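You operate a simulated robot arm through the tools that you are given. There is no shell and no other tool.

Carry out the task below with a simulated robot arm. There is one attempt and no reset: what you move stays moved.

TASK
Shut the drain valve, fill the tub to the low mark and give 4 shots with the soap pump.
Fine: the float ends inside the mark's band; shut the fill valve again.

It is judged by the outcome, as a careful person would: the job done as asked, and still so three seconds after it is handed in. It fails if anything else is knocked over, pushed out of place, dropped, spilled or broken.

THE ROBOT
A 7-joint arm with a two-finger parallel gripper, fixed in place. Base frame: the origin is on the floor under the middle of its stand, x ahead of it, y to its left, z up. Units: m, rad, N and s.
It reaches about 1.479 m from its shoulder. Its first joint turns from -2.897 to 2.897 rad. Payload 4.4 kg.
The tool frame sits at the grasp point between the pads (the TCP): z along the fingers, y along the line on which they close. The tips reach 0.023 m beyond it. The gripper opens to 0.094 m. The fingers are 0.038 m wide and 0.01 m thick; the gripper's body (0.054 by 0.096 m) begins 0.039 m behind the TCP.
Orientation is told as [roll, pitch, yaw] about the base's x, y, z axes, in that order, counted from this pose: with the fingers straight down and closing along the base's y, the tool's x points along the base's -x, its y along +y and its z along -z.

THE INTERFACE
- The arm moves only by the tool step_arm. Its argument "targets" is text: rows parted by semicolons, each of 6 numbers parted by spaces: the shift along the base's x, y, z in units of 500 mm (1.0 is 500 mm), then the turn, a rotation vector about the base's x, y, z in units of 60 degrees (1.0 is 60 degrees). In form: tx ty tz wx wy wz; .... A call has 1 to 20 rows; each row is the pose to reach, as a shift and turn from the pose commanded when the call began. "claw" is the finger opening in m, from 0 to 0.094, set as the call begins (left out, the last holds). A call with a number of a shift or a turn outside -1 to 1 is refused whole. Rows are played at 5 a second. More than 0.05 m and 0.15 rad between two rows, or a gripper value outside its range, and nothing of the call is played. A pose out of reach is approached as far as the arm can. The call stops where the force on the tool passes 90 N (or 10 N more than at its start, if that is more) or the arm is blocked; 0.2 s more then pass. The fingers move at their own pace (about 0.072 m/s each) and stop on an object; they squeeze with about 23 N. The grip force told is the motor's: it shows also when the fingers shut on nothing. Time passes only in rows, and 0.2 s behind the last, so rows that repeat a pose let the fingers close. It gives the time, the measured TCP pose, the force on the tool (base axes), the opening and the grip force at its end, in the units of the frame above (readings bear some noise), with the torque about the TCP (base axes, N m) and any sound that the robot's microphone picked up.
- Cameras (640 x 400 px; columns grow to the right, rows downward): "scene" is fixed at [0.0523, 0.6505, 1.632]; the picture's right is [0.26, -0.97, 0.00], its down [-0.81, -0.22, -0.54] and it looks along [0.52, 0.14, -0.84] (base axes); focal length 214 px, centre (320, 200). "wrist" rides on the gripper at [0.086, 0.016, -0.075] in the tool frame; the picture's right is [-0.18, 0.98, 0.00], its down [-0.58, -0.11, -0.81] and it looks along [-0.79, -0.15, 0.59] (tool axes); focal length 243 px, centre (320, 200). There is no depth. A picture from a camera that has moved, and an enlarged one, comes with that camera's place and axes in the base frame and with its lens. The place of the scene camera against the robot may be out by one fixed shift of up to 0.025 m in any direction.
- grab_frame(camera): a new picture of that camera. No time passes.
- close_up(camera, box): a new picture of the part [left, top, right, bottom] of that camera's present view, enlarged. No time passes.
- hand_in(): hands the job in; it is judged then, once.

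Places have to be worked out from the pictures, the camera data and where the tool is seen. Open the gripper and draw the arm clear of the work before you hand the job in, unless the task says otherwise.

The tools are called by a JSON object that holds its "fn" and its "kwargs". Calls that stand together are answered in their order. step_arm: Moves the arm, as the interface text tells. Its arguments: {"type":"object","properties":{"targets":{"type":"string"},"claw":{"type":"number"}},"required":["targets"]} The other tools are called the same way: grab_frame (camera) takes a picture; close_up (camera, box) takes an enlarged picture of a part of a camera's view; hand_in () hands the job in.

At the start:

```text
clock: 0.0
eef_pos: [0.878, 0.0283, 1.1102]
tcp_rot: [0.001, -0.002, -0.001]
force: [-0.6, 0.6, 1.2]
ft_torque: [0.01, 0.02, 0.0]
width: 0.0942
gripper_force: 0.0
```

scene: 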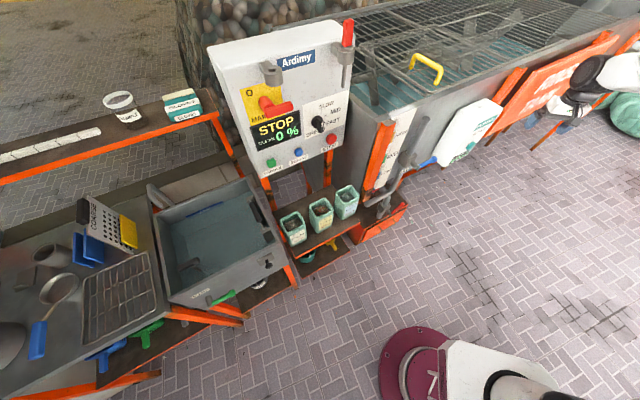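
wrist: 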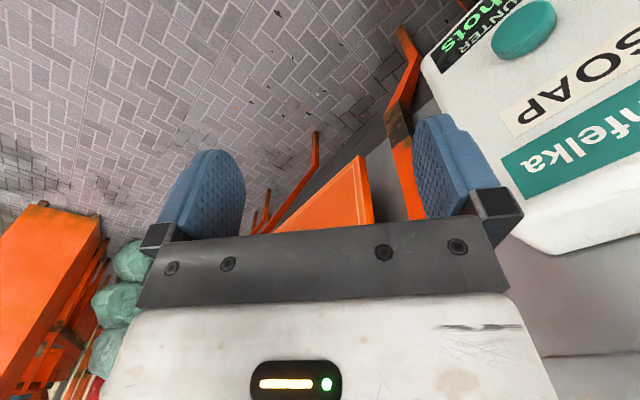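

I'll begin by looking closely at the scene: both cameras, enlarged, to find the tub, valves, and soap pump.

{"fn": "close_up", "kwargs": {"camera": "scene", "box": [200, 10, 360, 110]}}

{"fn": "close_up", "kwargs": {"camera": "scene", "box": [200, 80, 360, 180]}}

{"fn": "close_up", "kwargs": {"camera": "scene", "box": [360, 80, 520, 230]}}

{"fn": "close_up", "kwargs": {"camera": "scene", "box": [140, 170, 300, 320]}}

{"fn": "close_up", "kwargs": {"camera": "scene", "box": [0, 180, 170, 390]}}

{"fn": "grab_frame", "kwargs": {"camera": "wrist"}}

```text
4.00 times, centred on (280, 60) of scene
camera zoom: at [0.0523, 0.6505, 1.632], right [0.26, -0.97, 0.0], down [-0.81, -0.22, -0.54], along [0.52, 0.14, -0.84], focal length 858 px, centre (480, 760)
```

zoom: 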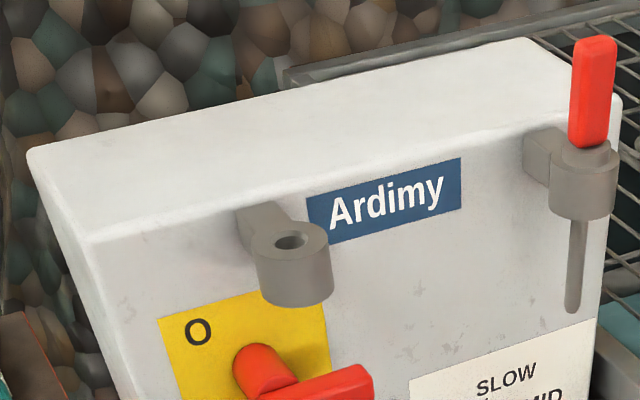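

```text
4.00 times, centred on (280, 130) of scene
camera zoom: at [0.0523, 0.6505, 1.632], right [0.26, -0.97, 0.0], down [-0.81, -0.22, -0.54], along [0.52, 0.14, -0.84], focal length 858 px, centre (480, 480)
```

zoom: 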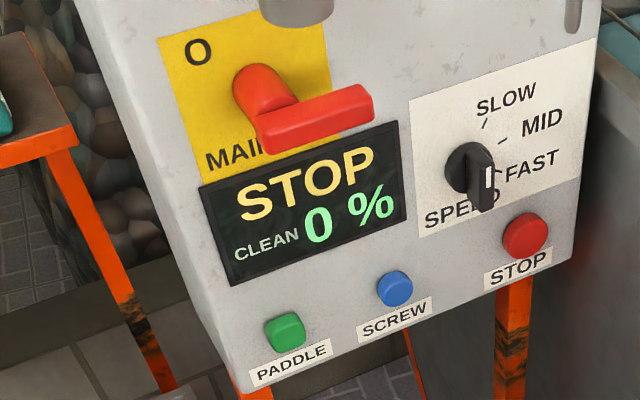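

```text
2.67 times, centred on (440, 155) of scene
camera zoom: at [0.0523, 0.6505, 1.632], right [0.26, -0.97, 0.0], down [-0.81, -0.22, -0.54], along [0.52, 0.14, -0.84], focal length 572 px, centre (0, 320)
```

zoom: 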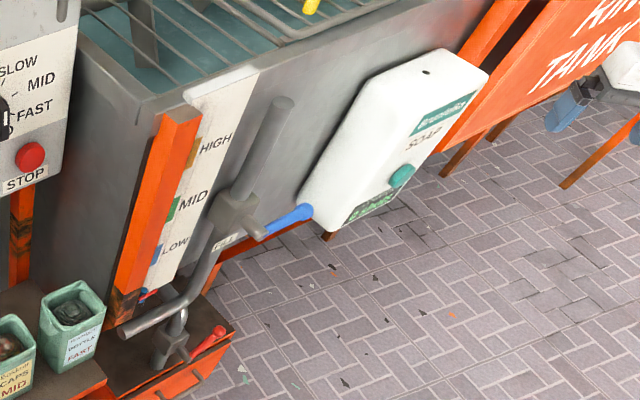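

```text
2.67 times, centred on (220, 245) of scene
camera zoom: at [0.0523, 0.6505, 1.632], right [0.26, -0.97, 0.0], down [-0.81, -0.22, -0.54], along [0.52, 0.14, -0.84], focal length 572 px, centre (587, 80)
```

zoom: 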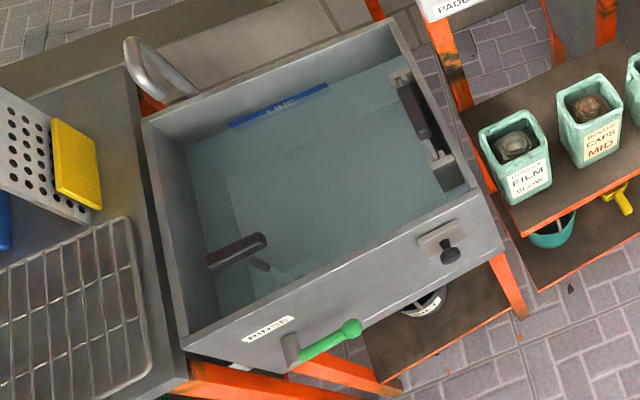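

```text
1.90 times, centred on (85, 285) of scene
camera zoom: at [0.0523, 0.6505, 1.632], right [0.26, -0.97, 0.0], down [-0.81, -0.22, -0.54], along [0.52, 0.14, -0.84], focal length 408 px, centre (768, 38)
```

zoom: 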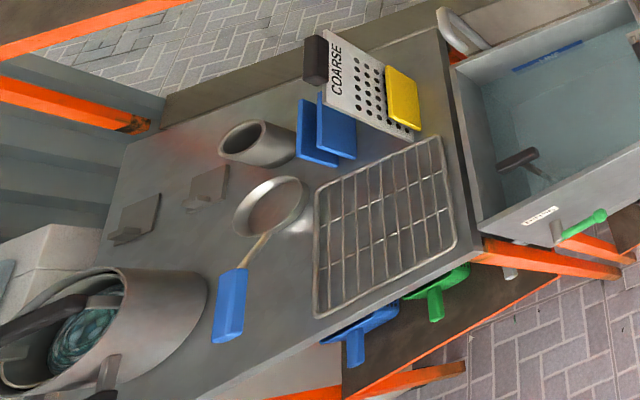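

```text
taken
camera wrist: at [0.7924, 0.0455, 1.183], right [0.18, 0.98, 0.0], down [0.58, -0.11, 0.81], along [0.79, -0.15, -0.59], focal length 243 px, centre (320, 200)
```

wrist: 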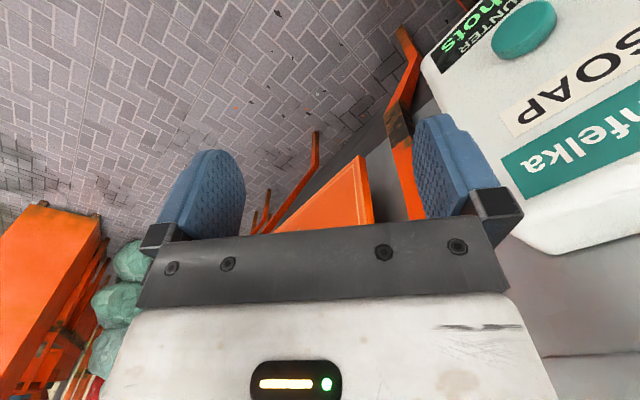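

The big tub carries a gauge board (HIGH/MID/LOW), a blue lever valve up on the pipe, a red lever valve lower, and a soap dispenser with a teal button and a counter. I'll zoom in further on these.

{"fn": "close_up", "kwargs": {"camera": "scene", "box": [360, 100, 440, 150]}}

{"fn": "close_up", "kwargs": {"camera": "scene", "box": [360, 145, 460, 225]}}

{"fn": "close_up", "kwargs": {"camera": "scene", "box": [430, 90, 510, 170]}}

{"fn": "close_up", "kwargs": {"camera": "wrist", "box": [400, 0, 640, 150]}}

{"fn": "close_up", "kwargs": {"camera": "scene", "box": [290, 170, 420, 270]}}

{"fn": "close_up", "kwargs": {"camera": "scene", "box": [340, 0, 480, 100]}}

```text
8.00 times, centred on (400, 125) of scene
camera zoom: at [0.0523, 0.6505, 1.632], right [0.26, -0.97, 0.0], down [-0.81, -0.22, -0.54], along [0.52, 0.14, -0.84], focal length 1716 px, centre (-320, 800)
```

zoom: 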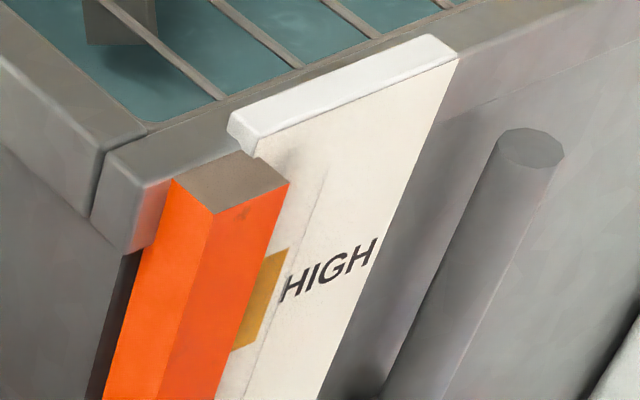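

```text
5.00 times, centred on (410, 185) of scene
camera zoom: at [0.0523, 0.6505, 1.632], right [0.26, -0.97, 0.0], down [-0.81, -0.22, -0.54], along [0.52, 0.14, -0.84], focal length 1072 px, centre (-130, 275)
```

zoom: 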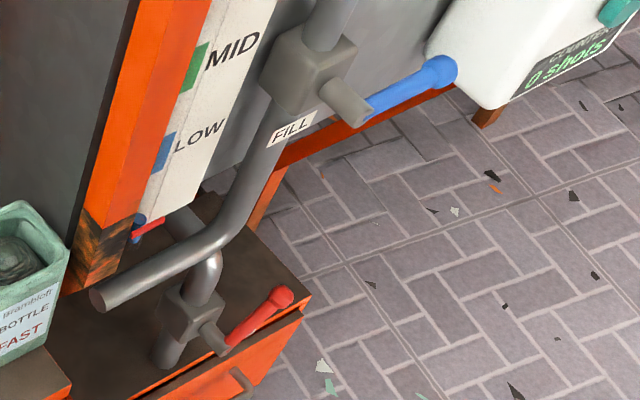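

```text
5.00 times, centred on (470, 130) of scene
camera zoom: at [0.0523, 0.6505, 1.632], right [0.26, -0.97, 0.0], down [-0.81, -0.22, -0.54], along [0.52, 0.14, -0.84], focal length 1072 px, centre (-430, 550)
```

zoom: 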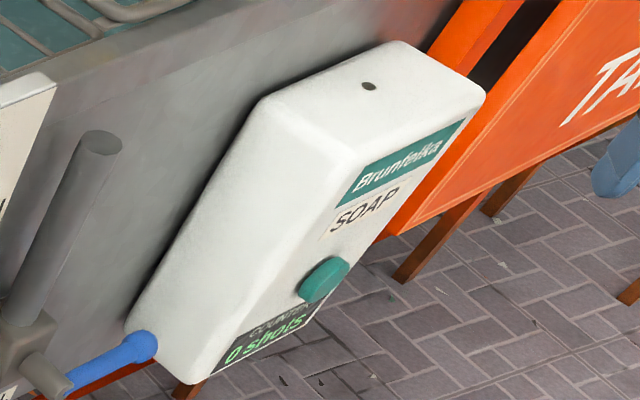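

```text
2.67 times, centred on (520, 75) of wrist
camera zoom: at [0.7924, 0.0455, 1.183], right [0.18, 0.98, 0.0], down [0.58, -0.11, 0.81], along [0.79, -0.15, -0.59], focal length 647 px, centre (-213, 533)
```

zoom: 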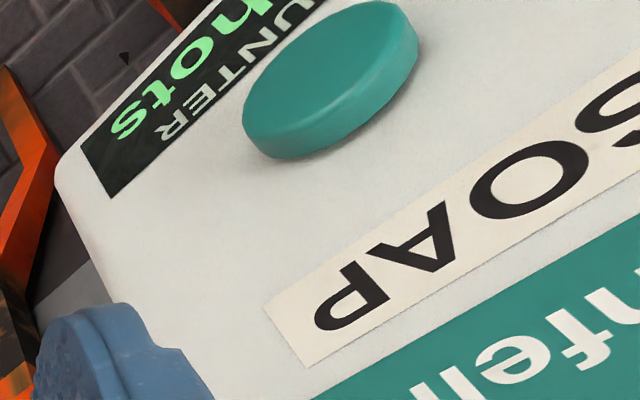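

```text
4.00 times, centred on (355, 220) of scene
camera zoom: at [0.0523, 0.6505, 1.632], right [0.26, -0.97, 0.0], down [-0.81, -0.22, -0.54], along [0.52, 0.14, -0.84], focal length 858 px, centre (180, 120)
```

zoom: 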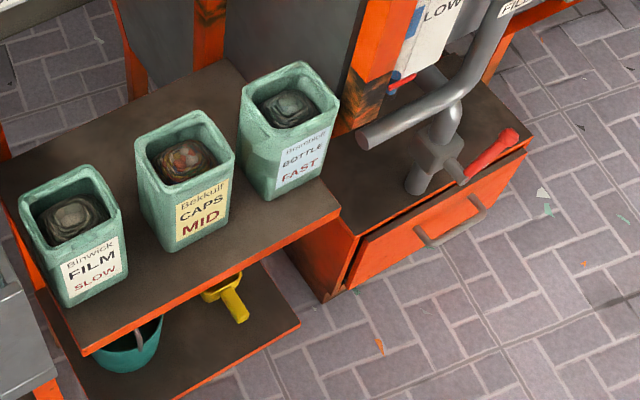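

```text
4.00 times, centred on (410, 50) of scene
camera zoom: at [0.0523, 0.6505, 1.632], right [0.26, -0.97, 0.0], down [-0.81, -0.22, -0.54], along [0.52, 0.14, -0.84], focal length 858 px, centre (-40, 800)
```

zoom: 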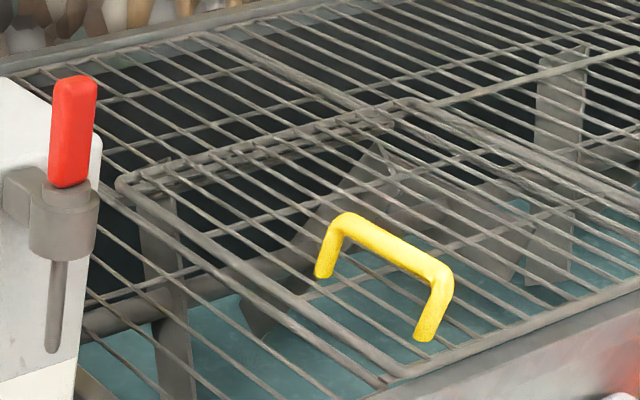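

Triangulating from both cameras puts the soap button near (0.90, 0.19, 0.96). The tub front runs at about 45° in the floor plane, with the blue FILL lever around (0.75, 0.36, 1.0) and the red lever around (0.65, 0.42, 0.8). I'll back off and yaw 45° so the wrist camera faces the tub front.

{"fn": "step_arm", "kwargs": {"targets": "-0.084 0.005 0.009 0 0 0.083; -0.168 0.010 0.018 0 0 0.167; -0.252 0.015 0.027 0 0 0.25; -0.336 0.02 0.036 0 0 0.333; -0.42 0.024 0.044 0 0 0.417; -0.504 0.029 0.053 0 0 0.5; -0.588 0.034 0.062 0 0 0.583; -0.672 0.039 0.071 0 0 0.667; -0.756 0.044 0.08 0 0 0.75"}}

```text
clock: 2.0
eef_pos: [0.5002, 0.0512, 1.1477]
tcp_rot: [0.0, 0.0, 0.786]
force: [0.3, -0.1, 0.5]
ft_torque: [-0.02, 0.01, 0.03]
width: 0.0938
gripper_force: 0.1
```

The arm is clear and yawed to 45°. Now I'll tilt the fingers 40° forward so the wrist camera looks level at the tub's front, then take a picture.

{"fn": "step_arm", "kwargs": {"targets": "0 0 0 0.09 -0.09 0; 0 0 0 0.18 -0.18 0; 0 0 0 0.27 -0.27 0; 0 0 0 0.36 -0.36 0; 0 0 0 0.45 -0.45 0; 0 0 0 0.47 -0.47 0"}}

{"fn": "grab_frame", "kwargs": {"camera": "wrist"}}

```text
clock: 3.4
eef_pos: [0.4998, 0.0513, 1.1499]
tcp_rot: [-0.001, -0.7, 0.785]
force: [0.0, 0.8, -0.2]
ft_torque: [-0.03, -0.02, 0.0]
width: 0.0941
gripper_force: 0.1
```

```text
taken
camera wrist: at [0.4082, -0.0179, 1.1504], right [-0.59, 0.8, 0.12], down [0.02, -0.13, 0.99], along [0.8, 0.59, 0.06], focal length 243 px, centre (320, 200)
```

wrist: 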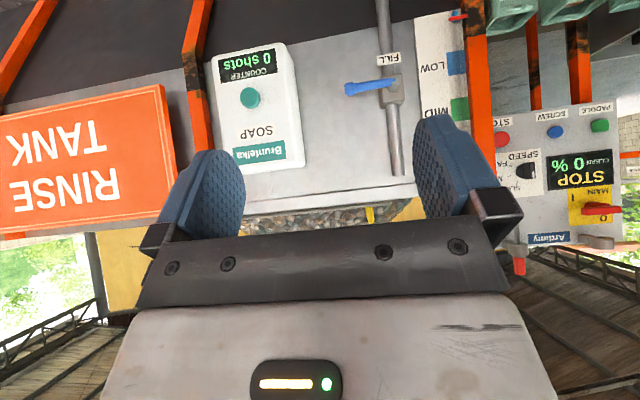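

The upside-down view shows the front clearly. I'll zoom on the gauge with the FILL valve, the soap dispenser, and the lower region.

{"fn": "close_up", "kwargs": {"camera": "wrist", "box": [330, 0, 490, 100]}}

{"fn": "close_up", "kwargs": {"camera": "wrist", "box": [330, 80, 490, 180]}}

{"fn": "close_up", "kwargs": {"camera": "wrist", "box": [190, 30, 350, 130]}}

```text
4.00 times, centred on (410, 50) of wrist
camera zoom: at [0.4082, -0.0179, 1.1504], right [-0.59, 0.8, 0.12], down [0.02, -0.13, 0.99], along [0.8, 0.59, 0.06], focal length 970 px, centre (-40, 800)
```

zoom: 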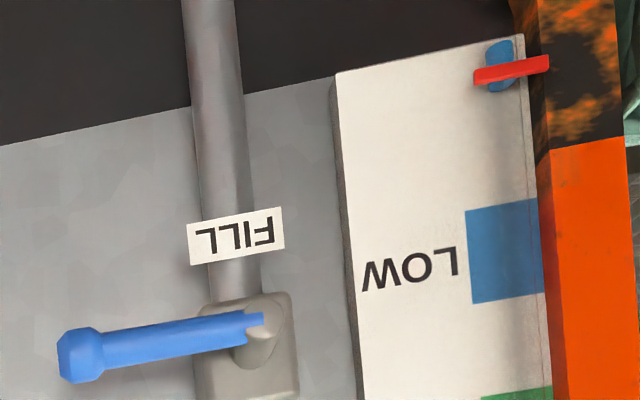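

```text
4.00 times, centred on (410, 130) of wrist
camera zoom: at [0.4082, -0.0179, 1.1504], right [-0.59, 0.8, 0.12], down [0.02, -0.13, 0.99], along [0.8, 0.59, 0.06], focal length 970 px, centre (-40, 480)
```

zoom: 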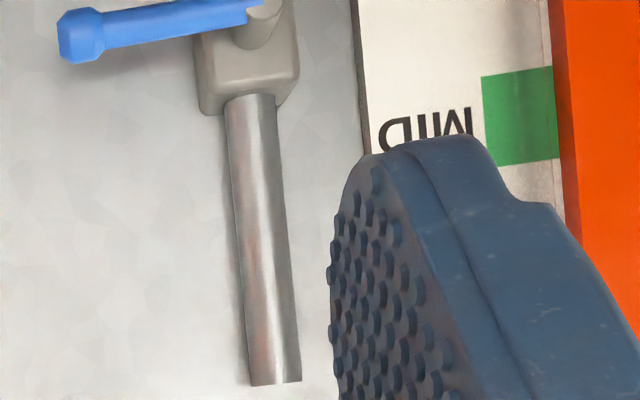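

```text
4.00 times, centred on (270, 80) of wrist
camera zoom: at [0.4082, -0.0179, 1.1504], right [-0.59, 0.8, 0.12], down [0.02, -0.13, 0.99], along [0.8, 0.59, 0.06], focal length 970 px, centre (520, 680)
```

zoom: 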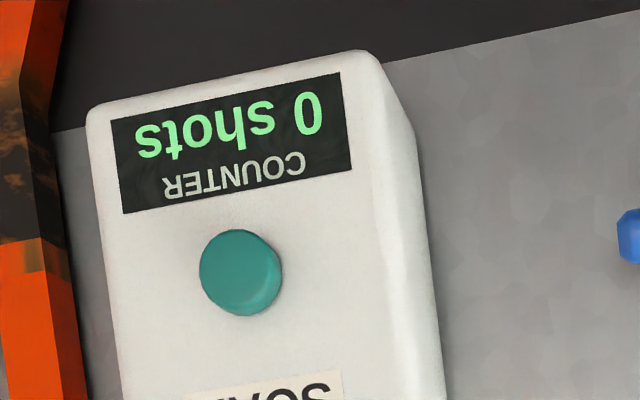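

The FILL lever is crosswise to its pipe, so that valve is shut, and the float sits at the bottom. I'll lower the arm to look at the drain valve.

{"fn": "step_arm", "kwargs": {"targets": "0 0 -0.09 0 0 0; 0 0 -0.18 0 0 0; 0 0 -0.27 0 0 0; 0 0 -0.36 0 0 0; 0 0 -0.45 0 0 0; 0 0 -0.54 0 0 0"}}

{"fn": "grab_frame", "kwargs": {"camera": "wrist"}}

{"fn": "close_up", "kwargs": {"camera": "wrist", "box": [330, 60, 490, 160]}}

{"fn": "close_up", "kwargs": {"camera": "wrist", "box": [330, 140, 490, 240]}}

```text
clock: 4.8
eef_pos: [0.4991, 0.0513, 0.8782]
tcp_rot: [-0.002, -0.699, 0.786]
force: [-0.4, -0.5, 0.4]
ft_torque: [0.05, 0.01, -0.01]
width: 0.094
gripper_force: 0.1
```

```text
taken
camera wrist: at [0.4074, -0.0174, 0.879], right [-0.59, 0.8, 0.12], down [0.02, -0.13, 0.99], along [0.8, 0.59, 0.06], focal length 243 px, centre (320, 200)
```

wrist: 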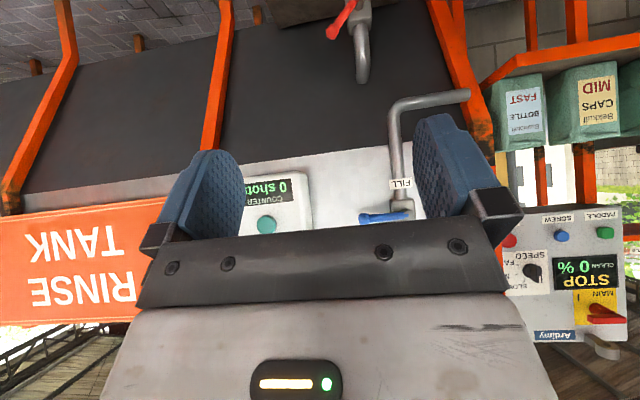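

```text
4.00 times, centred on (410, 110) of wrist
camera zoom: at [0.4074, -0.0174, 0.879], right [-0.59, 0.8, 0.12], down [0.02, -0.13, 0.99], along [0.8, 0.59, 0.06], focal length 970 px, centre (-40, 560)
```

zoom: 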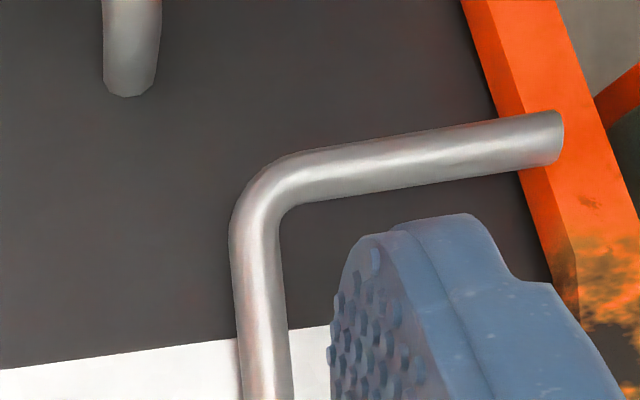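

```text
4.00 times, centred on (410, 190) of wrist
camera zoom: at [0.4074, -0.0174, 0.879], right [-0.59, 0.8, 0.12], down [0.02, -0.13, 0.99], along [0.8, 0.59, 0.06], focal length 970 px, centre (-40, 240)
```

zoom: 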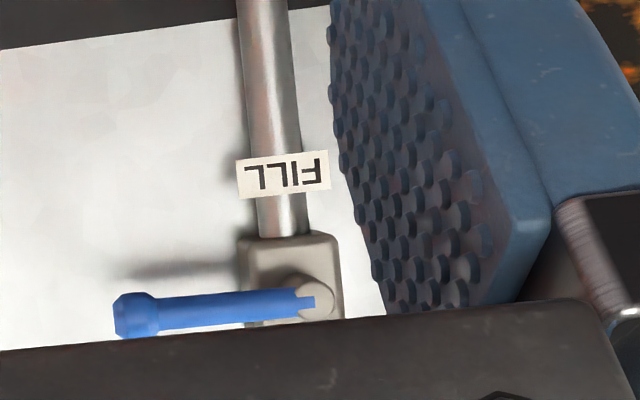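

From the two wrist views I triangulate:
- FILL stem: (0.704, 0.425, 0.958)
- FILL lever end: (0.767, 0.356, 0.959)
- Soap button: (0.900, 0.196, 0.950)

The drain valve sits much lower, around z 0.55, so I'll go down further to see it.

{"fn": "step_arm", "kwargs": {"targets": "0 0 -0.09 0 0 0; 0 0 -0.18 0 0 0; 0 0 -0.27 0 0 0; 0 0 -0.36 0 0 0; 0 0 -0.45 0 0 0"}}

{"fn": "grab_frame", "kwargs": {"camera": "wrist"}}

{"fn": "close_up", "kwargs": {"camera": "wrist", "box": [280, 50, 440, 150]}}

```text
clock: 6.0
eef_pos: [0.5005, 0.0508, 0.6531]
tcp_rot: [-0.003, -0.698, 0.785]
force: [0.7, 0.1, 0.5]
ft_torque: [-0.06, 0.03, 0.03]
width: 0.0941
gripper_force: 0.0
```

```text
taken
camera wrist: at [0.4081, -0.0177, 0.6542], right [-0.59, 0.8, 0.12], down [0.02, -0.13, 0.99], along [0.8, 0.59, 0.06], focal length 243 px, centre (320, 200)
```

wrist: 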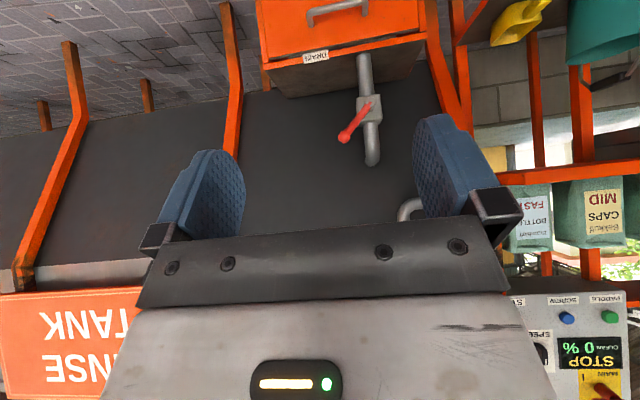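

```text
4.00 times, centred on (360, 100) of wrist
camera zoom: at [0.4081, -0.0177, 0.6542], right [-0.59, 0.8, 0.12], down [0.02, -0.13, 0.99], along [0.8, 0.59, 0.06], focal length 970 px, centre (160, 600)
```

zoom: 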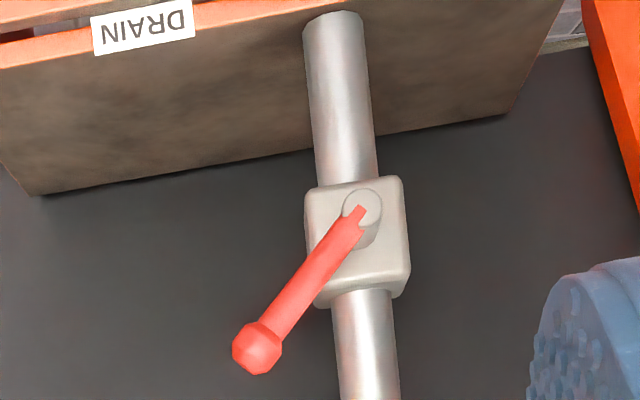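

The drain lever stands about 45° between crosswise and along its pipe, so it is part open. I put its stem near (0.759, 0.406, 0.488) and its end near (0.803, 0.361, 0.553). I'll close the fingers, tilt them level toward the tub, and stand off in front of and above the lever bar, ready to push it down to horizontal.

{"fn": "step_arm", "kwargs": {"targets": "0.058 0.066 -0.014 0.074 -0.074 0; 0.116 0.132 -0.028 0.147 -0.147 0; 0.173 0.198 -0.041 0.221 -0.221 0; 0.231 0.264 -0.055 0.294 -0.294 0; 0.289 0.33 -0.069 0.368 -0.368 0; 0.347 0.396 -0.083 0.442 -0.442 0; 0.404 0.462 -0.096 0.515 -0.515 0; 0.462 0.528 -0.11 0.589 -0.589 0; 0.462 0.528 -0.11 0.589 -0.589 0", "claw": 0}}

{"fn": "grab_frame", "kwargs": {"camera": "wrist"}}

{"fn": "grab_frame", "kwargs": {"camera": "scene"}}

```text
clock: 8.0
eef_pos: [0.7298, 0.3125, 0.6006]
tcp_rot: [0.975, -1.57, -0.189]
force: [-0.1, 0.4, 0.5]
ft_torque: [0.02, 0.02, -0.02]
width: 0.0
gripper_force: 23.3
```

```text
taken
camera wrist: at [0.6652, 0.2721, 0.5128], right [-0.69, 0.7, 0.18], down [-0.49, -0.65, 0.58], along [0.52, 0.31, 0.79], focal length 243 px, centre (320, 200)
```

wrist: 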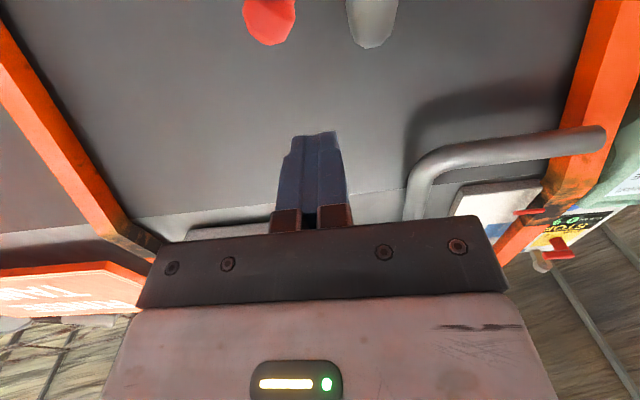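

```text
taken
```

scene: 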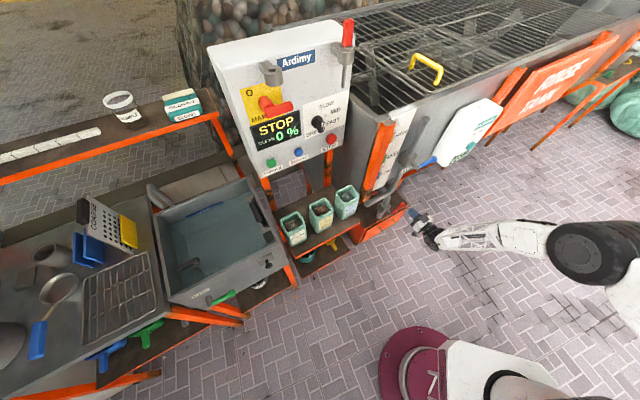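

The red knob in this view fits my estimate of (0.804, 0.360, 0.557). I'll move 8 cm forward so the closed fingers pass above the lever bar, then press gently down about 6 cm.

{"fn": "step_arm", "kwargs": {"targets": "0.06 0.06 0 0 0 0; 0.117 0.117 0 0 0 0; 0.117 0.117 -0.03 0 0 0; 0.121 0.113 -0.06 0 0 0; 0.125 0.109 -0.09 0 0 0; 0.129 0.105 -0.12 0 0 0"}}

{"fn": "grab_frame", "kwargs": {"camera": "wrist"}}

{"fn": "close_up", "kwargs": {"camera": "scene", "box": [360, 160, 480, 260]}}

```text
clock: 9.4
eef_pos: [0.797, 0.3691, 0.5395]
tcp_rot: [0.054, -1.572, 0.733]
force: [0.2, -0.5, 0.9]
ft_torque: [-0.02, 0.0, 0.03]
width: 0.0002
gripper_force: 23.4
```

```text
taken
camera wrist: at [0.7327, 0.3278, 0.4526], right [-0.69, 0.7, 0.18], down [-0.49, -0.65, 0.58], along [0.52, 0.31, 0.79], focal length 243 px, centre (320, 200)
```

wrist: 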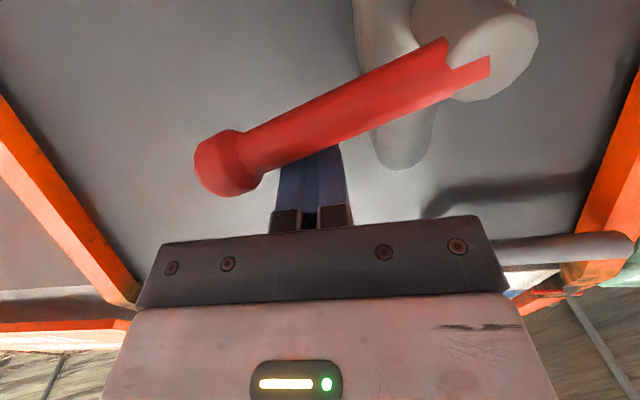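

```text
4.00 times, centred on (420, 210) of scene
camera zoom: at [0.0523, 0.6505, 1.632], right [0.26, -0.97, 0.0], down [-0.81, -0.22, -0.54], along [0.52, 0.14, -0.84], focal length 858 px, centre (-80, 160)
```

zoom: 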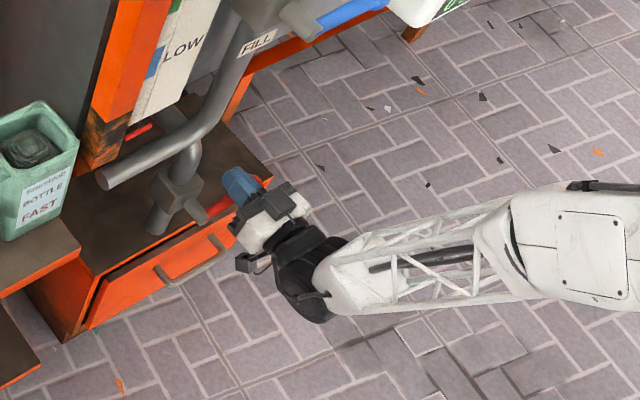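

The lever has followed from about 46° to about 17° above horizontal with almost no force. I'll press on another 2 cm in small steps to bring it level.

{"fn": "step_arm", "kwargs": {"targets": "0 0 -0.012 0 0 0; 0 0 -0.024 0 0 0; 0 0 -0.036 0 0 0; 0 0 -0.044 0 0 0"}}

{"fn": "grab_frame", "kwargs": {"camera": "wrist"}}

```text
clock: 10.4
eef_pos: [0.7978, 0.367, 0.5175]
tcp_rot: [-3.127, -1.57, -2.372]
force: [-9.1, -4.5, 21.9]
ft_torque: [-0.08, 0.27, 0.03]
width: 0.0
gripper_force: 22.5
```

```text
taken
camera wrist: at [0.7334, 0.327, 0.431], right [-0.69, 0.7, 0.18], down [-0.49, -0.65, 0.58], along [0.52, 0.31, 0.79], focal length 243 px, centre (320, 200)
```

wrist: 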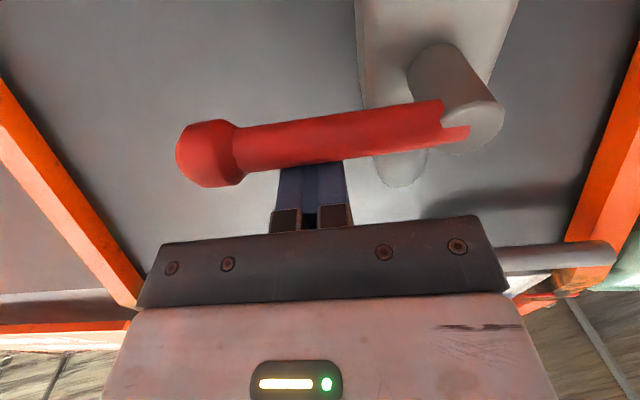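

The force rose to about 22 N and the red lever now measures level, crosswise to its pipe, so the drain valve is shut against its stop. I'll lift off, back out, then rise to stand in front of the FILL lever, rolling the gripper 70° so its jaws can straddle that lever from above and below.

{"fn": "step_arm", "kwargs": {"targets": "0 0 0.024 0 0 0; -0.06 -0.06 0.03 0 0 0; -0.12 -0.12 0.04 0 0 0; -0.175 -0.175 0.06 0 0 0; -0.183 -0.167 0.151 0.092 0.092 0; -0.192 -0.158 0.242 0.183 0.183 0; -0.2 -0.15 0.334 0.275 0.275 0; -0.208 -0.142 0.425 0.367 0.367 0; -0.216 -0.134 0.516 0.458 0.458 0; -0.225 -0.125 0.607 0.55 0.55 0; -0.233 -0.117 0.698 0.642 0.642 0; -0.241 -0.109 0.79 0.733 0.733 0; -0.249 -0.101 0.881 0.825 0.825 0"}}

{"fn": "grab_frame", "kwargs": {"camera": "wrist"}}

{"fn": "grab_frame", "kwargs": {"camera": "scene"}}

{"fn": "close_up", "kwargs": {"camera": "scene", "box": [350, 130, 450, 230]}}

```text
clock: 13.2
eef_pos: [0.6697, 0.3177, 0.9556]
tcp_rot: [1.569, -0.346, -0.784]
force: [-0.3, 0.7, -0.3]
ft_torque: [0.02, -0.01, 0.02]
width: 0.0
gripper_force: 23.0
```

```text
taken
camera wrist: at [0.5555, 0.3269, 0.9412], right [-0.11, 0.11, 0.99], down [-0.16, -0.98, 0.1], along [0.98, -0.14, 0.13], focal length 243 px, centre (320, 200)
```

wrist: 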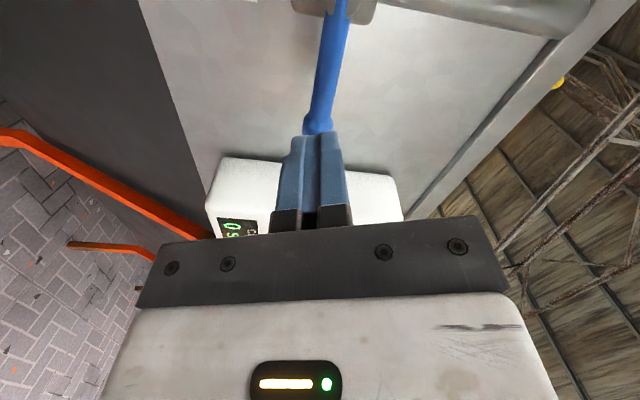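

```text
taken
```

scene: 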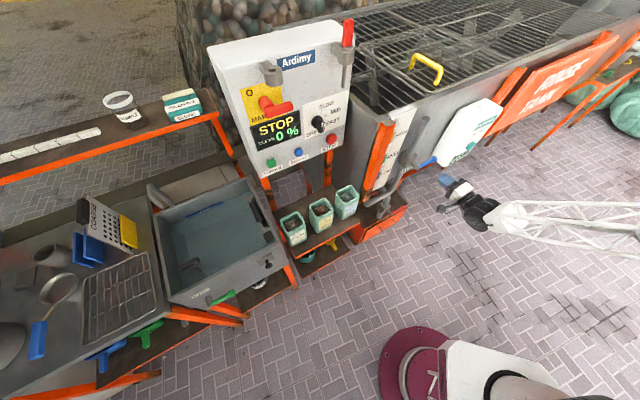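

```text
4.00 times, centred on (400, 180) of scene
camera zoom: at [0.0523, 0.6505, 1.632], right [0.26, -0.97, 0.0], down [-0.81, -0.22, -0.54], along [0.52, 0.14, -0.84], focal length 858 px, centre (0, 280)
```

zoom: 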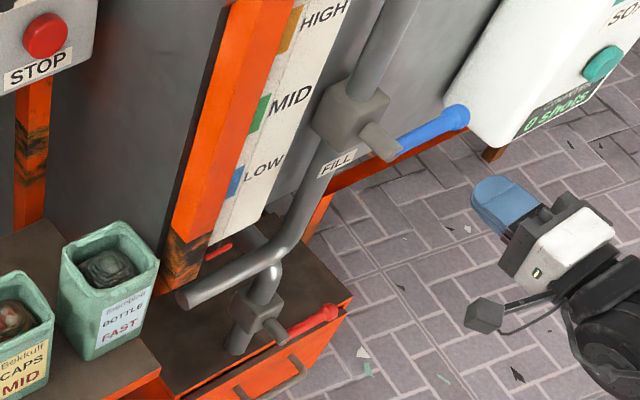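

The red drain lever looks level in the scene view too. The blue FILL knob measures (0.767, 0.360, 0.960), with the bar at z≈0.96. I'll open the jaws to 5 cm and slide in so they loosely straddle the bar.

{"fn": "step_arm", "kwargs": {"targets": "0 0 0.008 0 0 0; 0 0 0.008 0 0 0; 0 0 0.008 0 0 0; 0.043 0.043 0.008 0 0 0; 0.087 0.087 0.008 0 0 0; 0.13 0.13 0.008 0 0 0", "claw": 0.05}}

{"fn": "grab_frame", "kwargs": {"camera": "wrist"}}

{"fn": "close_up", "kwargs": {"camera": "scene", "box": [350, 130, 450, 230]}}

{"fn": "close_up", "kwargs": {"camera": "scene", "box": [360, 150, 420, 200]}}

```text
clock: 14.6
eef_pos: [0.7362, 0.3814, 0.9609]
tcp_rot: [1.569, -0.348, -0.782]
force: [-0.4, 0.3, -0.3]
ft_torque: [0.0, 0.03, -0.02]
width: 0.05
gripper_force: 0.0
```

```text
taken
camera wrist: at [0.622, 0.3915, 0.946], right [-0.11, 0.12, 0.99], down [-0.16, -0.98, 0.1], along [0.98, -0.14, 0.13], focal length 243 px, centre (320, 200)
```

wrist: 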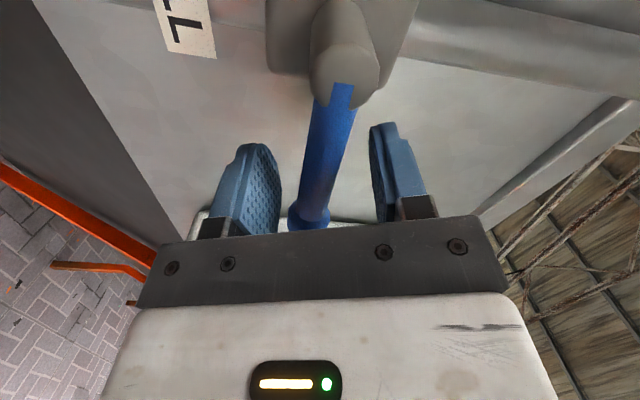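

```text
4.00 times, centred on (400, 180) of scene
camera zoom: at [0.0523, 0.6505, 1.632], right [0.26, -0.97, 0.0], down [-0.81, -0.22, -0.54], along [0.52, 0.14, -0.84], focal length 858 px, centre (0, 280)
```

zoom: 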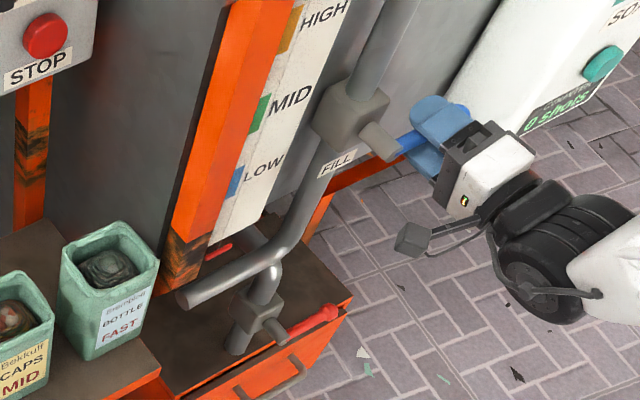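

```text
8.00 times, centred on (390, 175) of scene
camera zoom: at [0.0523, 0.6505, 1.632], right [0.26, -0.97, 0.0], down [-0.81, -0.22, -0.54], along [0.52, 0.14, -0.84], focal length 1716 px, centre (-240, 400)
```

zoom: 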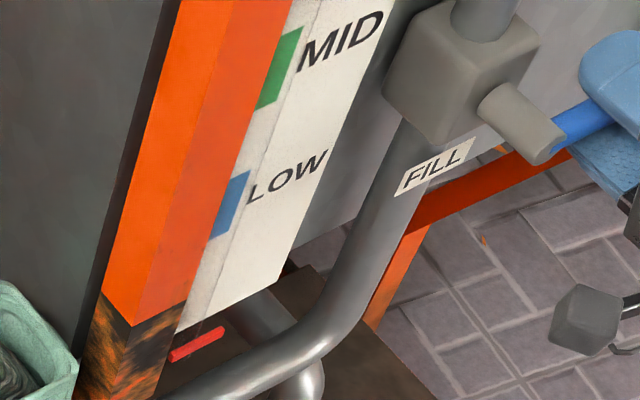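

The jaws straddle the blue bar cleanly. The tub has also drained down since the start; the float's red pointer is now just below the board. I'll lift the FILL lever partway and check the flow and float.

{"fn": "step_arm", "kwargs": {"targets": "-0.004 0.004 0.02 0 0 0; -0.011 0.011 0.044 0 0 0; -0.02 0.02 0.068 0 0 0"}}

{"fn": "grab_frame", "kwargs": {"camera": "wrist"}}

{"fn": "close_up", "kwargs": {"camera": "scene", "box": [360, 150, 420, 200]}}

```text
clock: 15.4
eef_pos: [0.7263, 0.3903, 0.996]
tcp_rot: [1.567, -0.347, -0.784]
force: [5.7, -5.3, -9.1]
ft_torque: [-0.3, -0.26, -0.07]
width: 0.055
gripper_force: 6.0
```

```text
taken
camera wrist: at [0.6125, 0.4005, 0.9804], right [-0.11, 0.12, 0.99], down [-0.16, -0.98, 0.1], along [0.98, -0.14, 0.13], focal length 243 px, centre (320, 200)
```

wrist: 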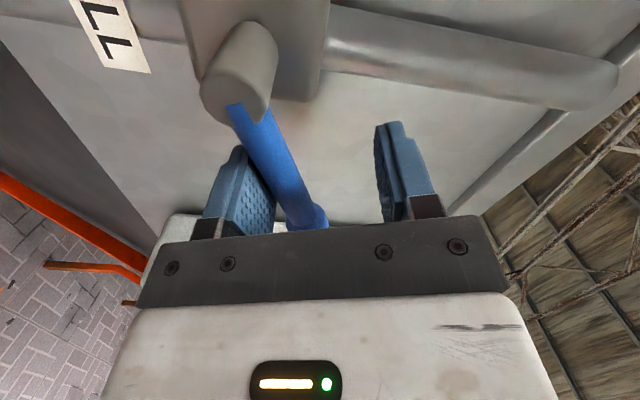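

```text
8.00 times, centred on (390, 175) of scene
camera zoom: at [0.0523, 0.6505, 1.632], right [0.26, -0.97, 0.0], down [-0.81, -0.22, -0.54], along [0.52, 0.14, -0.84], focal length 1716 px, centre (-240, 400)
```

zoom: 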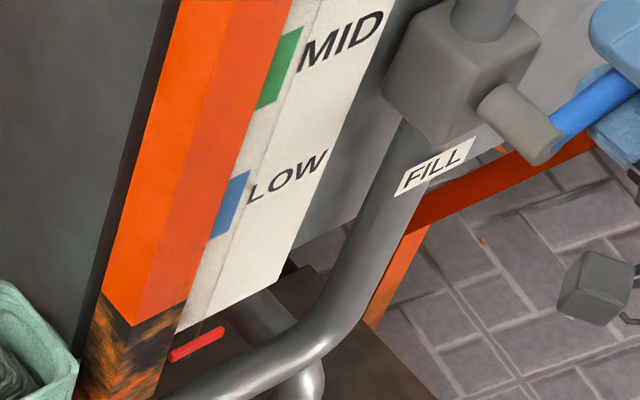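

The lever is now about 30° open, with around 12 N of reaction. I'll hold for about 1.2 s to see how fast the float rises.

{"fn": "step_arm", "kwargs": {"targets": "0 0 0 0 0 0; 0 0 0 0 0 0; 0 0 0 0 0 0; 0 0 0 0 0 0; 0 0 0 0 0 0"}}

{"fn": "close_up", "kwargs": {"camera": "scene", "box": [360, 150, 420, 200]}}

{"fn": "close_up", "kwargs": {"camera": "scene", "box": [340, 0, 480, 100]}}

```text
clock: 16.6
eef_pos: [0.7269, 0.3919, 0.9969]
tcp_rot: [1.568, -0.349, -0.784]
force: [2.0, -6.5, -8.5]
ft_torque: [-0.25, -0.03, 0.04]
width: 0.0538
gripper_force: 5.1
```

```text
8.00 times, centred on (390, 175) of scene
camera zoom: at [0.0523, 0.6505, 1.632], right [0.26, -0.97, 0.0], down [-0.81, -0.22, -0.54], along [0.52, 0.14, -0.84], focal length 1716 px, centre (-240, 400)
```

zoom: 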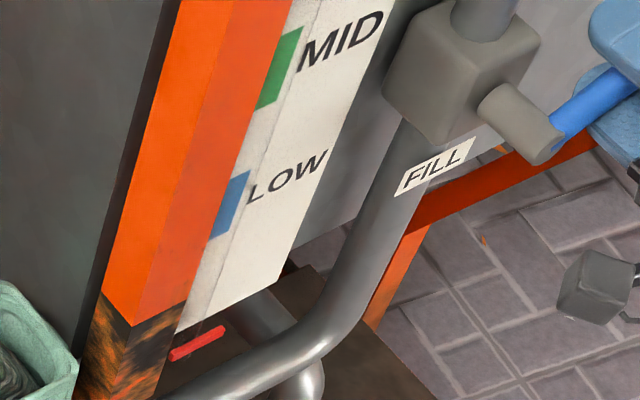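

```text
4.00 times, centred on (410, 50) of scene
camera zoom: at [0.0523, 0.6505, 1.632], right [0.26, -0.97, 0.0], down [-0.81, -0.22, -0.54], along [0.52, 0.14, -0.84], focal length 858 px, centre (-40, 800)
```

zoom: 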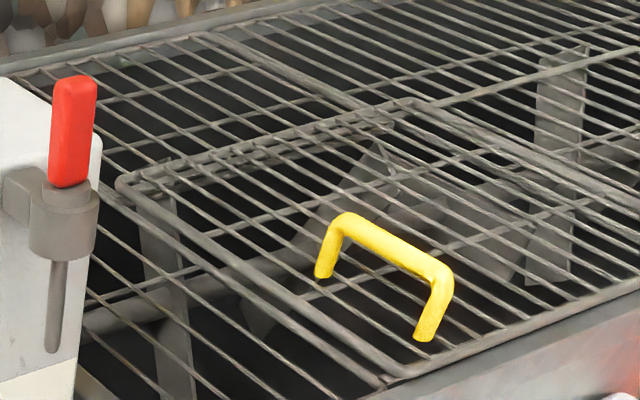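

There's no water yet at 30°, so the valve needs opening further. I'll carry the lever up along its arc to roughly 50–60°, turning the gripper with it.

{"fn": "step_arm", "kwargs": {"targets": "-0.005 0.005 0.009 -0.094 -0.094 0; -0.0115 0.0115 0.015 -0.188 -0.188 0; -0.0185 0.0185 0.020 -0.282 -0.282 0; -0.026 0.026 0.024 -0.376 -0.376 0"}}

{"fn": "grab_frame", "kwargs": {"camera": "wrist"}}

{"fn": "close_up", "kwargs": {"camera": "scene", "box": [360, 150, 420, 200]}}

{"fn": "close_up", "kwargs": {"camera": "scene", "box": [340, 0, 480, 100]}}

```text
clock: 17.6
eef_pos: [0.714, 0.4042, 1.0095]
tcp_rot: [1.572, -0.907, -0.787]
force: [1.1, -2.1, -2.0]
ft_torque: [0.05, 0.07, -0.09]
width: 0.0513
gripper_force: 1.7
```

```text
taken
camera wrist: at [0.615, 0.3991, 0.9502], right [-0.47, 0.47, 0.75], down [-0.26, -0.88, 0.39], along [0.85, -0.01, 0.53], focal length 243 px, centre (320, 200)
```

wrist: 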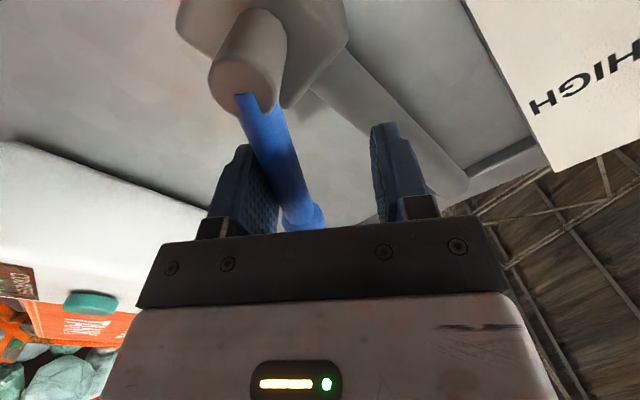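

```text
8.00 times, centred on (390, 175) of scene
camera zoom: at [0.0523, 0.6505, 1.632], right [0.26, -0.97, 0.0], down [-0.81, -0.22, -0.54], along [0.52, 0.14, -0.84], focal length 1716 px, centre (-240, 400)
```

zoom: 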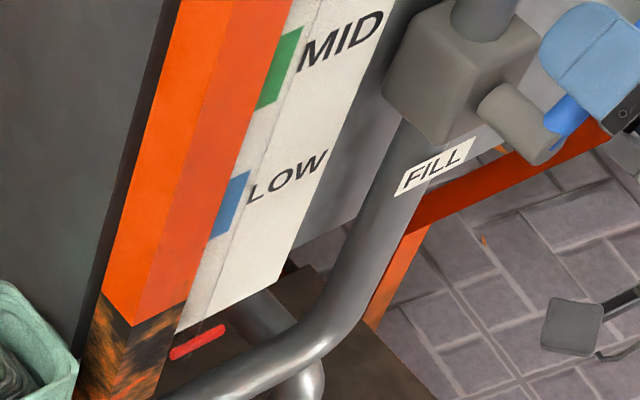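

```text
4.00 times, centred on (410, 50) of scene
camera zoom: at [0.0523, 0.6505, 1.632], right [0.26, -0.97, 0.0], down [-0.81, -0.22, -0.54], along [0.52, 0.14, -0.84], focal length 858 px, centre (-40, 800)
```

zoom: 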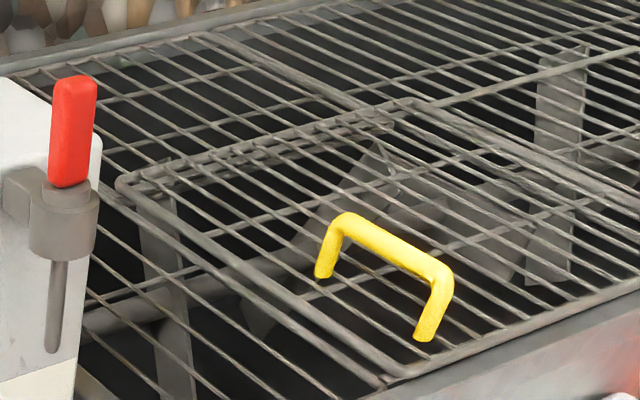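

The lever is at about 52° now. I'll zoom hard on the float pointer for a reference and then let a second pass.

{"fn": "close_up", "kwargs": {"camera": "scene", "box": [364, 165, 396, 197]}}

{"fn": "step_arm", "kwargs": {"targets": "0 0 0 0 0 0; 0 0 0 0 0 0; 0 0 0 0 0 0; 0 0 0 0 0 0"}}

{"fn": "close_up", "kwargs": {"camera": "scene", "box": [364, 165, 396, 197]}}

```text
12.50 times, centred on (380, 181) of scene
camera zoom: at [0.0523, 0.6505, 1.632], right [0.26, -0.97, 0.0], down [-0.81, -0.22, -0.54], along [0.52, 0.14, -0.84], focal length 2681 px, centre (-430, 438)
```

zoom: 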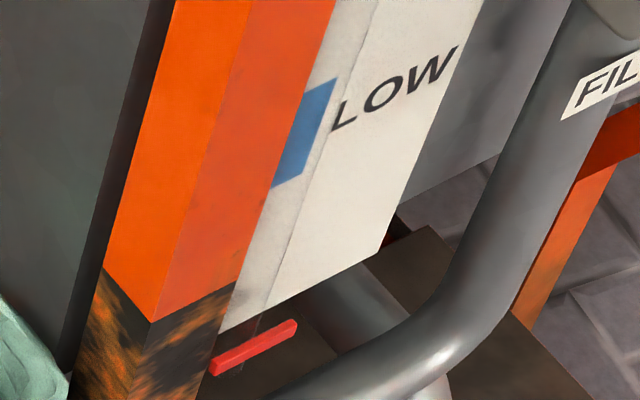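

```text
clock: 18.6
eef_pos: [0.7141, 0.405, 1.008]
tcp_rot: [1.57, -0.905, -0.783]
force: [0.1, -1.1, 0.2]
ft_torque: [-0.01, 0.03, 0.03]
width: 0.0496
gripper_force: 0.2
```

```text
12.50 times, centred on (380, 181) of scene
camera zoom: at [0.0523, 0.6505, 1.632], right [0.26, -0.97, 0.0], down [-0.81, -0.22, -0.54], along [0.52, 0.14, -0.84], focal length 2681 px, centre (-430, 438)
```

zoom: 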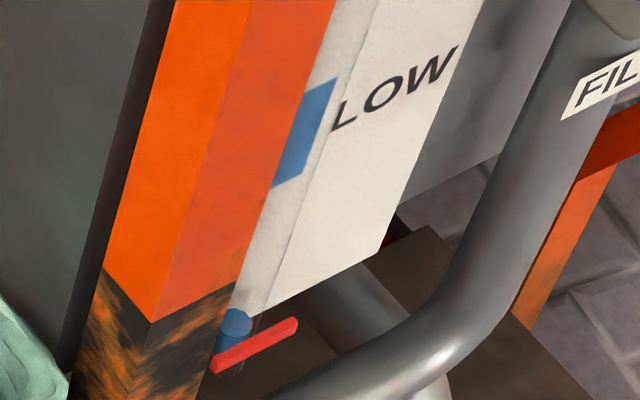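

A blue float body is now rising at the base of the sight tube behind the red bar, so water is flowing. I'll hold another 0.8 s and watch it.

{"fn": "step_arm", "kwargs": {"targets": "0 0 0 0 0 0; 0 0 0 0 0 0; 0 0 0 0 0 0"}}

{"fn": "close_up", "kwargs": {"camera": "scene", "box": [364, 165, 396, 197]}}

```text
clock: 19.4
eef_pos: [0.7142, 0.4046, 1.0094]
tcp_rot: [1.567, -0.905, -0.784]
force: [0.2, -0.4, 0.1]
ft_torque: [0.0, -0.03, 0.02]
width: 0.0503
gripper_force: 0.0
```

```text
12.50 times, centred on (380, 181) of scene
camera zoom: at [0.0523, 0.6505, 1.632], right [0.26, -0.97, 0.0], down [-0.81, -0.22, -0.54], along [0.52, 0.14, -0.84], focal length 2681 px, centre (-430, 438)
```

zoom: 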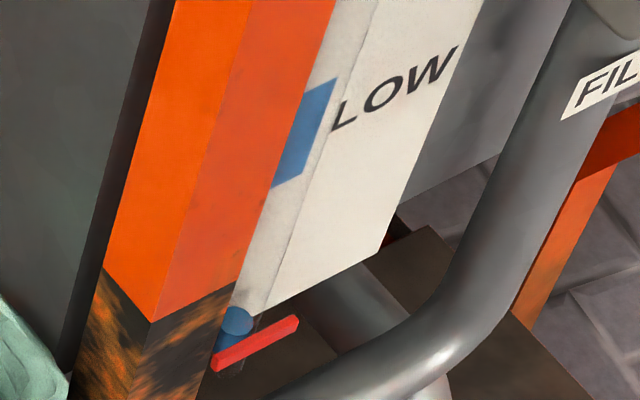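

The float is creeping up, roughly 3 mm/s by my estimate, with about 10 cm to go. I'll wait about 4 s and check again.

{"fn": "step_arm", "kwargs": {"targets": "0 0 0 0 0 0; 0 0 0 0 0 0; 0 0 0 0 0 0; 0 0 0 0 0 0; 0 0 0 0 0 0; 0 0 0 0 0 0; 0 0 0 0 0 0; 0 0 0 0 0 0; 0 0 0 0 0 0; 0 0 0 0 0 0; 0 0 0 0 0 0; 0 0 0 0 0 0; 0 0 0 0 0 0; 0 0 0 0 0 0; 0 0 0 0 0 0; 0 0 0 0 0 0; 0 0 0 0 0 0; 0 0 0 0 0 0"}}

{"fn": "close_up", "kwargs": {"camera": "scene", "box": [364, 165, 396, 197]}}

{"fn": "grab_frame", "kwargs": {"camera": "wrist"}}

```text
clock: 23.2
eef_pos: [0.7146, 0.4038, 1.0081]
tcp_rot: [1.57, -0.907, -0.784]
force: [0.2, -1.1, -0.2]
ft_torque: [0.04, 0.0, 0.03]
width: 0.05
gripper_force: 0.2
```

```text
12.50 times, centred on (380, 181) of scene
camera zoom: at [0.0523, 0.6505, 1.632], right [0.26, -0.97, 0.0], down [-0.81, -0.22, -0.54], along [0.52, 0.14, -0.84], focal length 2681 px, centre (-430, 438)
```

zoom: 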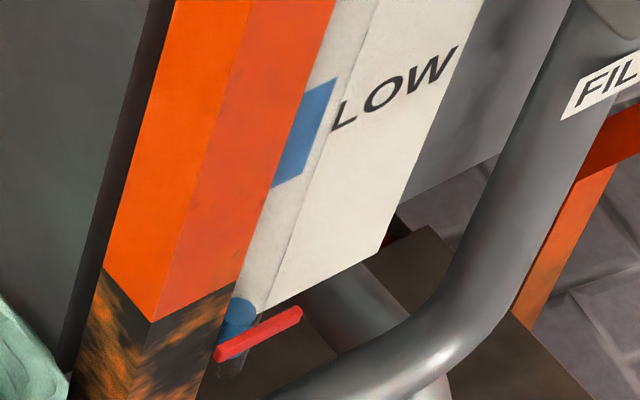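

```text
taken
camera wrist: at [0.6147, 0.399, 0.9497], right [-0.47, 0.47, 0.75], down [-0.26, -0.88, 0.39], along [0.85, -0.01, 0.53], focal length 243 px, centre (320, 200)
```

wrist: 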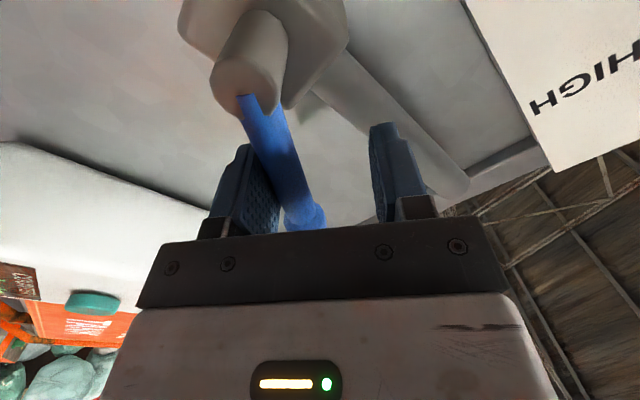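

The float rose only about 6 mm in 4 s, which is slow at this opening. I'll bring the lever to nearly full open along its arc to speed the filling.

{"fn": "step_arm", "kwargs": {"targets": "-0.008 0.008 0.005 -0.085 -0.085 0; -0.017 0.017 0.007 -0.17 -0.17 0; -0.026 0.026 0.007 -0.255 -0.255 0; -0.035 0.035 0.006 -0.34 -0.34 0; -0.043 0.043 0.003 -0.415 -0.415 0"}}

{"fn": "close_up", "kwargs": {"camera": "scene", "box": [364, 165, 396, 197]}}

{"fn": "grab_frame", "kwargs": {"camera": "wrist"}}

```text
clock: 24.4
eef_pos: [0.6906, 0.4262, 1.0105]
tcp_rot: [1.551, -1.522, -0.768]
force: [1.4, -2.1, -0.6]
ft_torque: [0.02, 0.04, -0.07]
width: 0.0514
gripper_force: 1.2
```

```text
12.50 times, centred on (380, 181) of scene
camera zoom: at [0.0523, 0.6505, 1.632], right [0.26, -0.97, 0.0], down [-0.81, -0.22, -0.54], along [0.52, 0.14, -0.84], focal length 2681 px, centre (-430, 438)
```

zoom: 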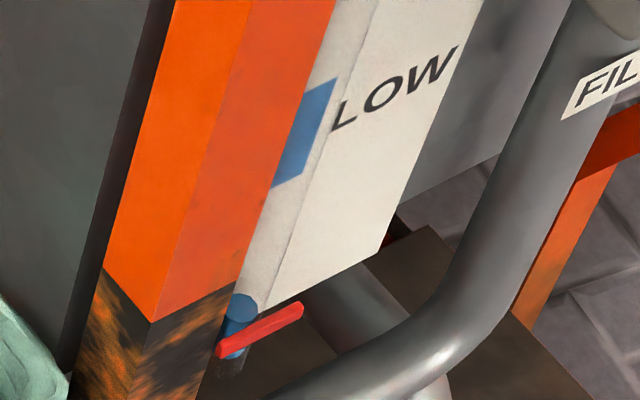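

```text
taken
camera wrist: at [0.6243, 0.3881, 0.9237], right [-0.69, 0.69, 0.23], down [-0.47, -0.67, 0.58], along [0.55, 0.29, 0.78], focal length 243 px, centre (320, 200)
```

wrist: 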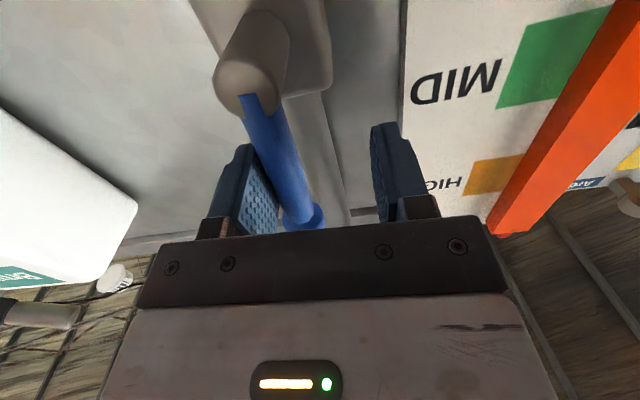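

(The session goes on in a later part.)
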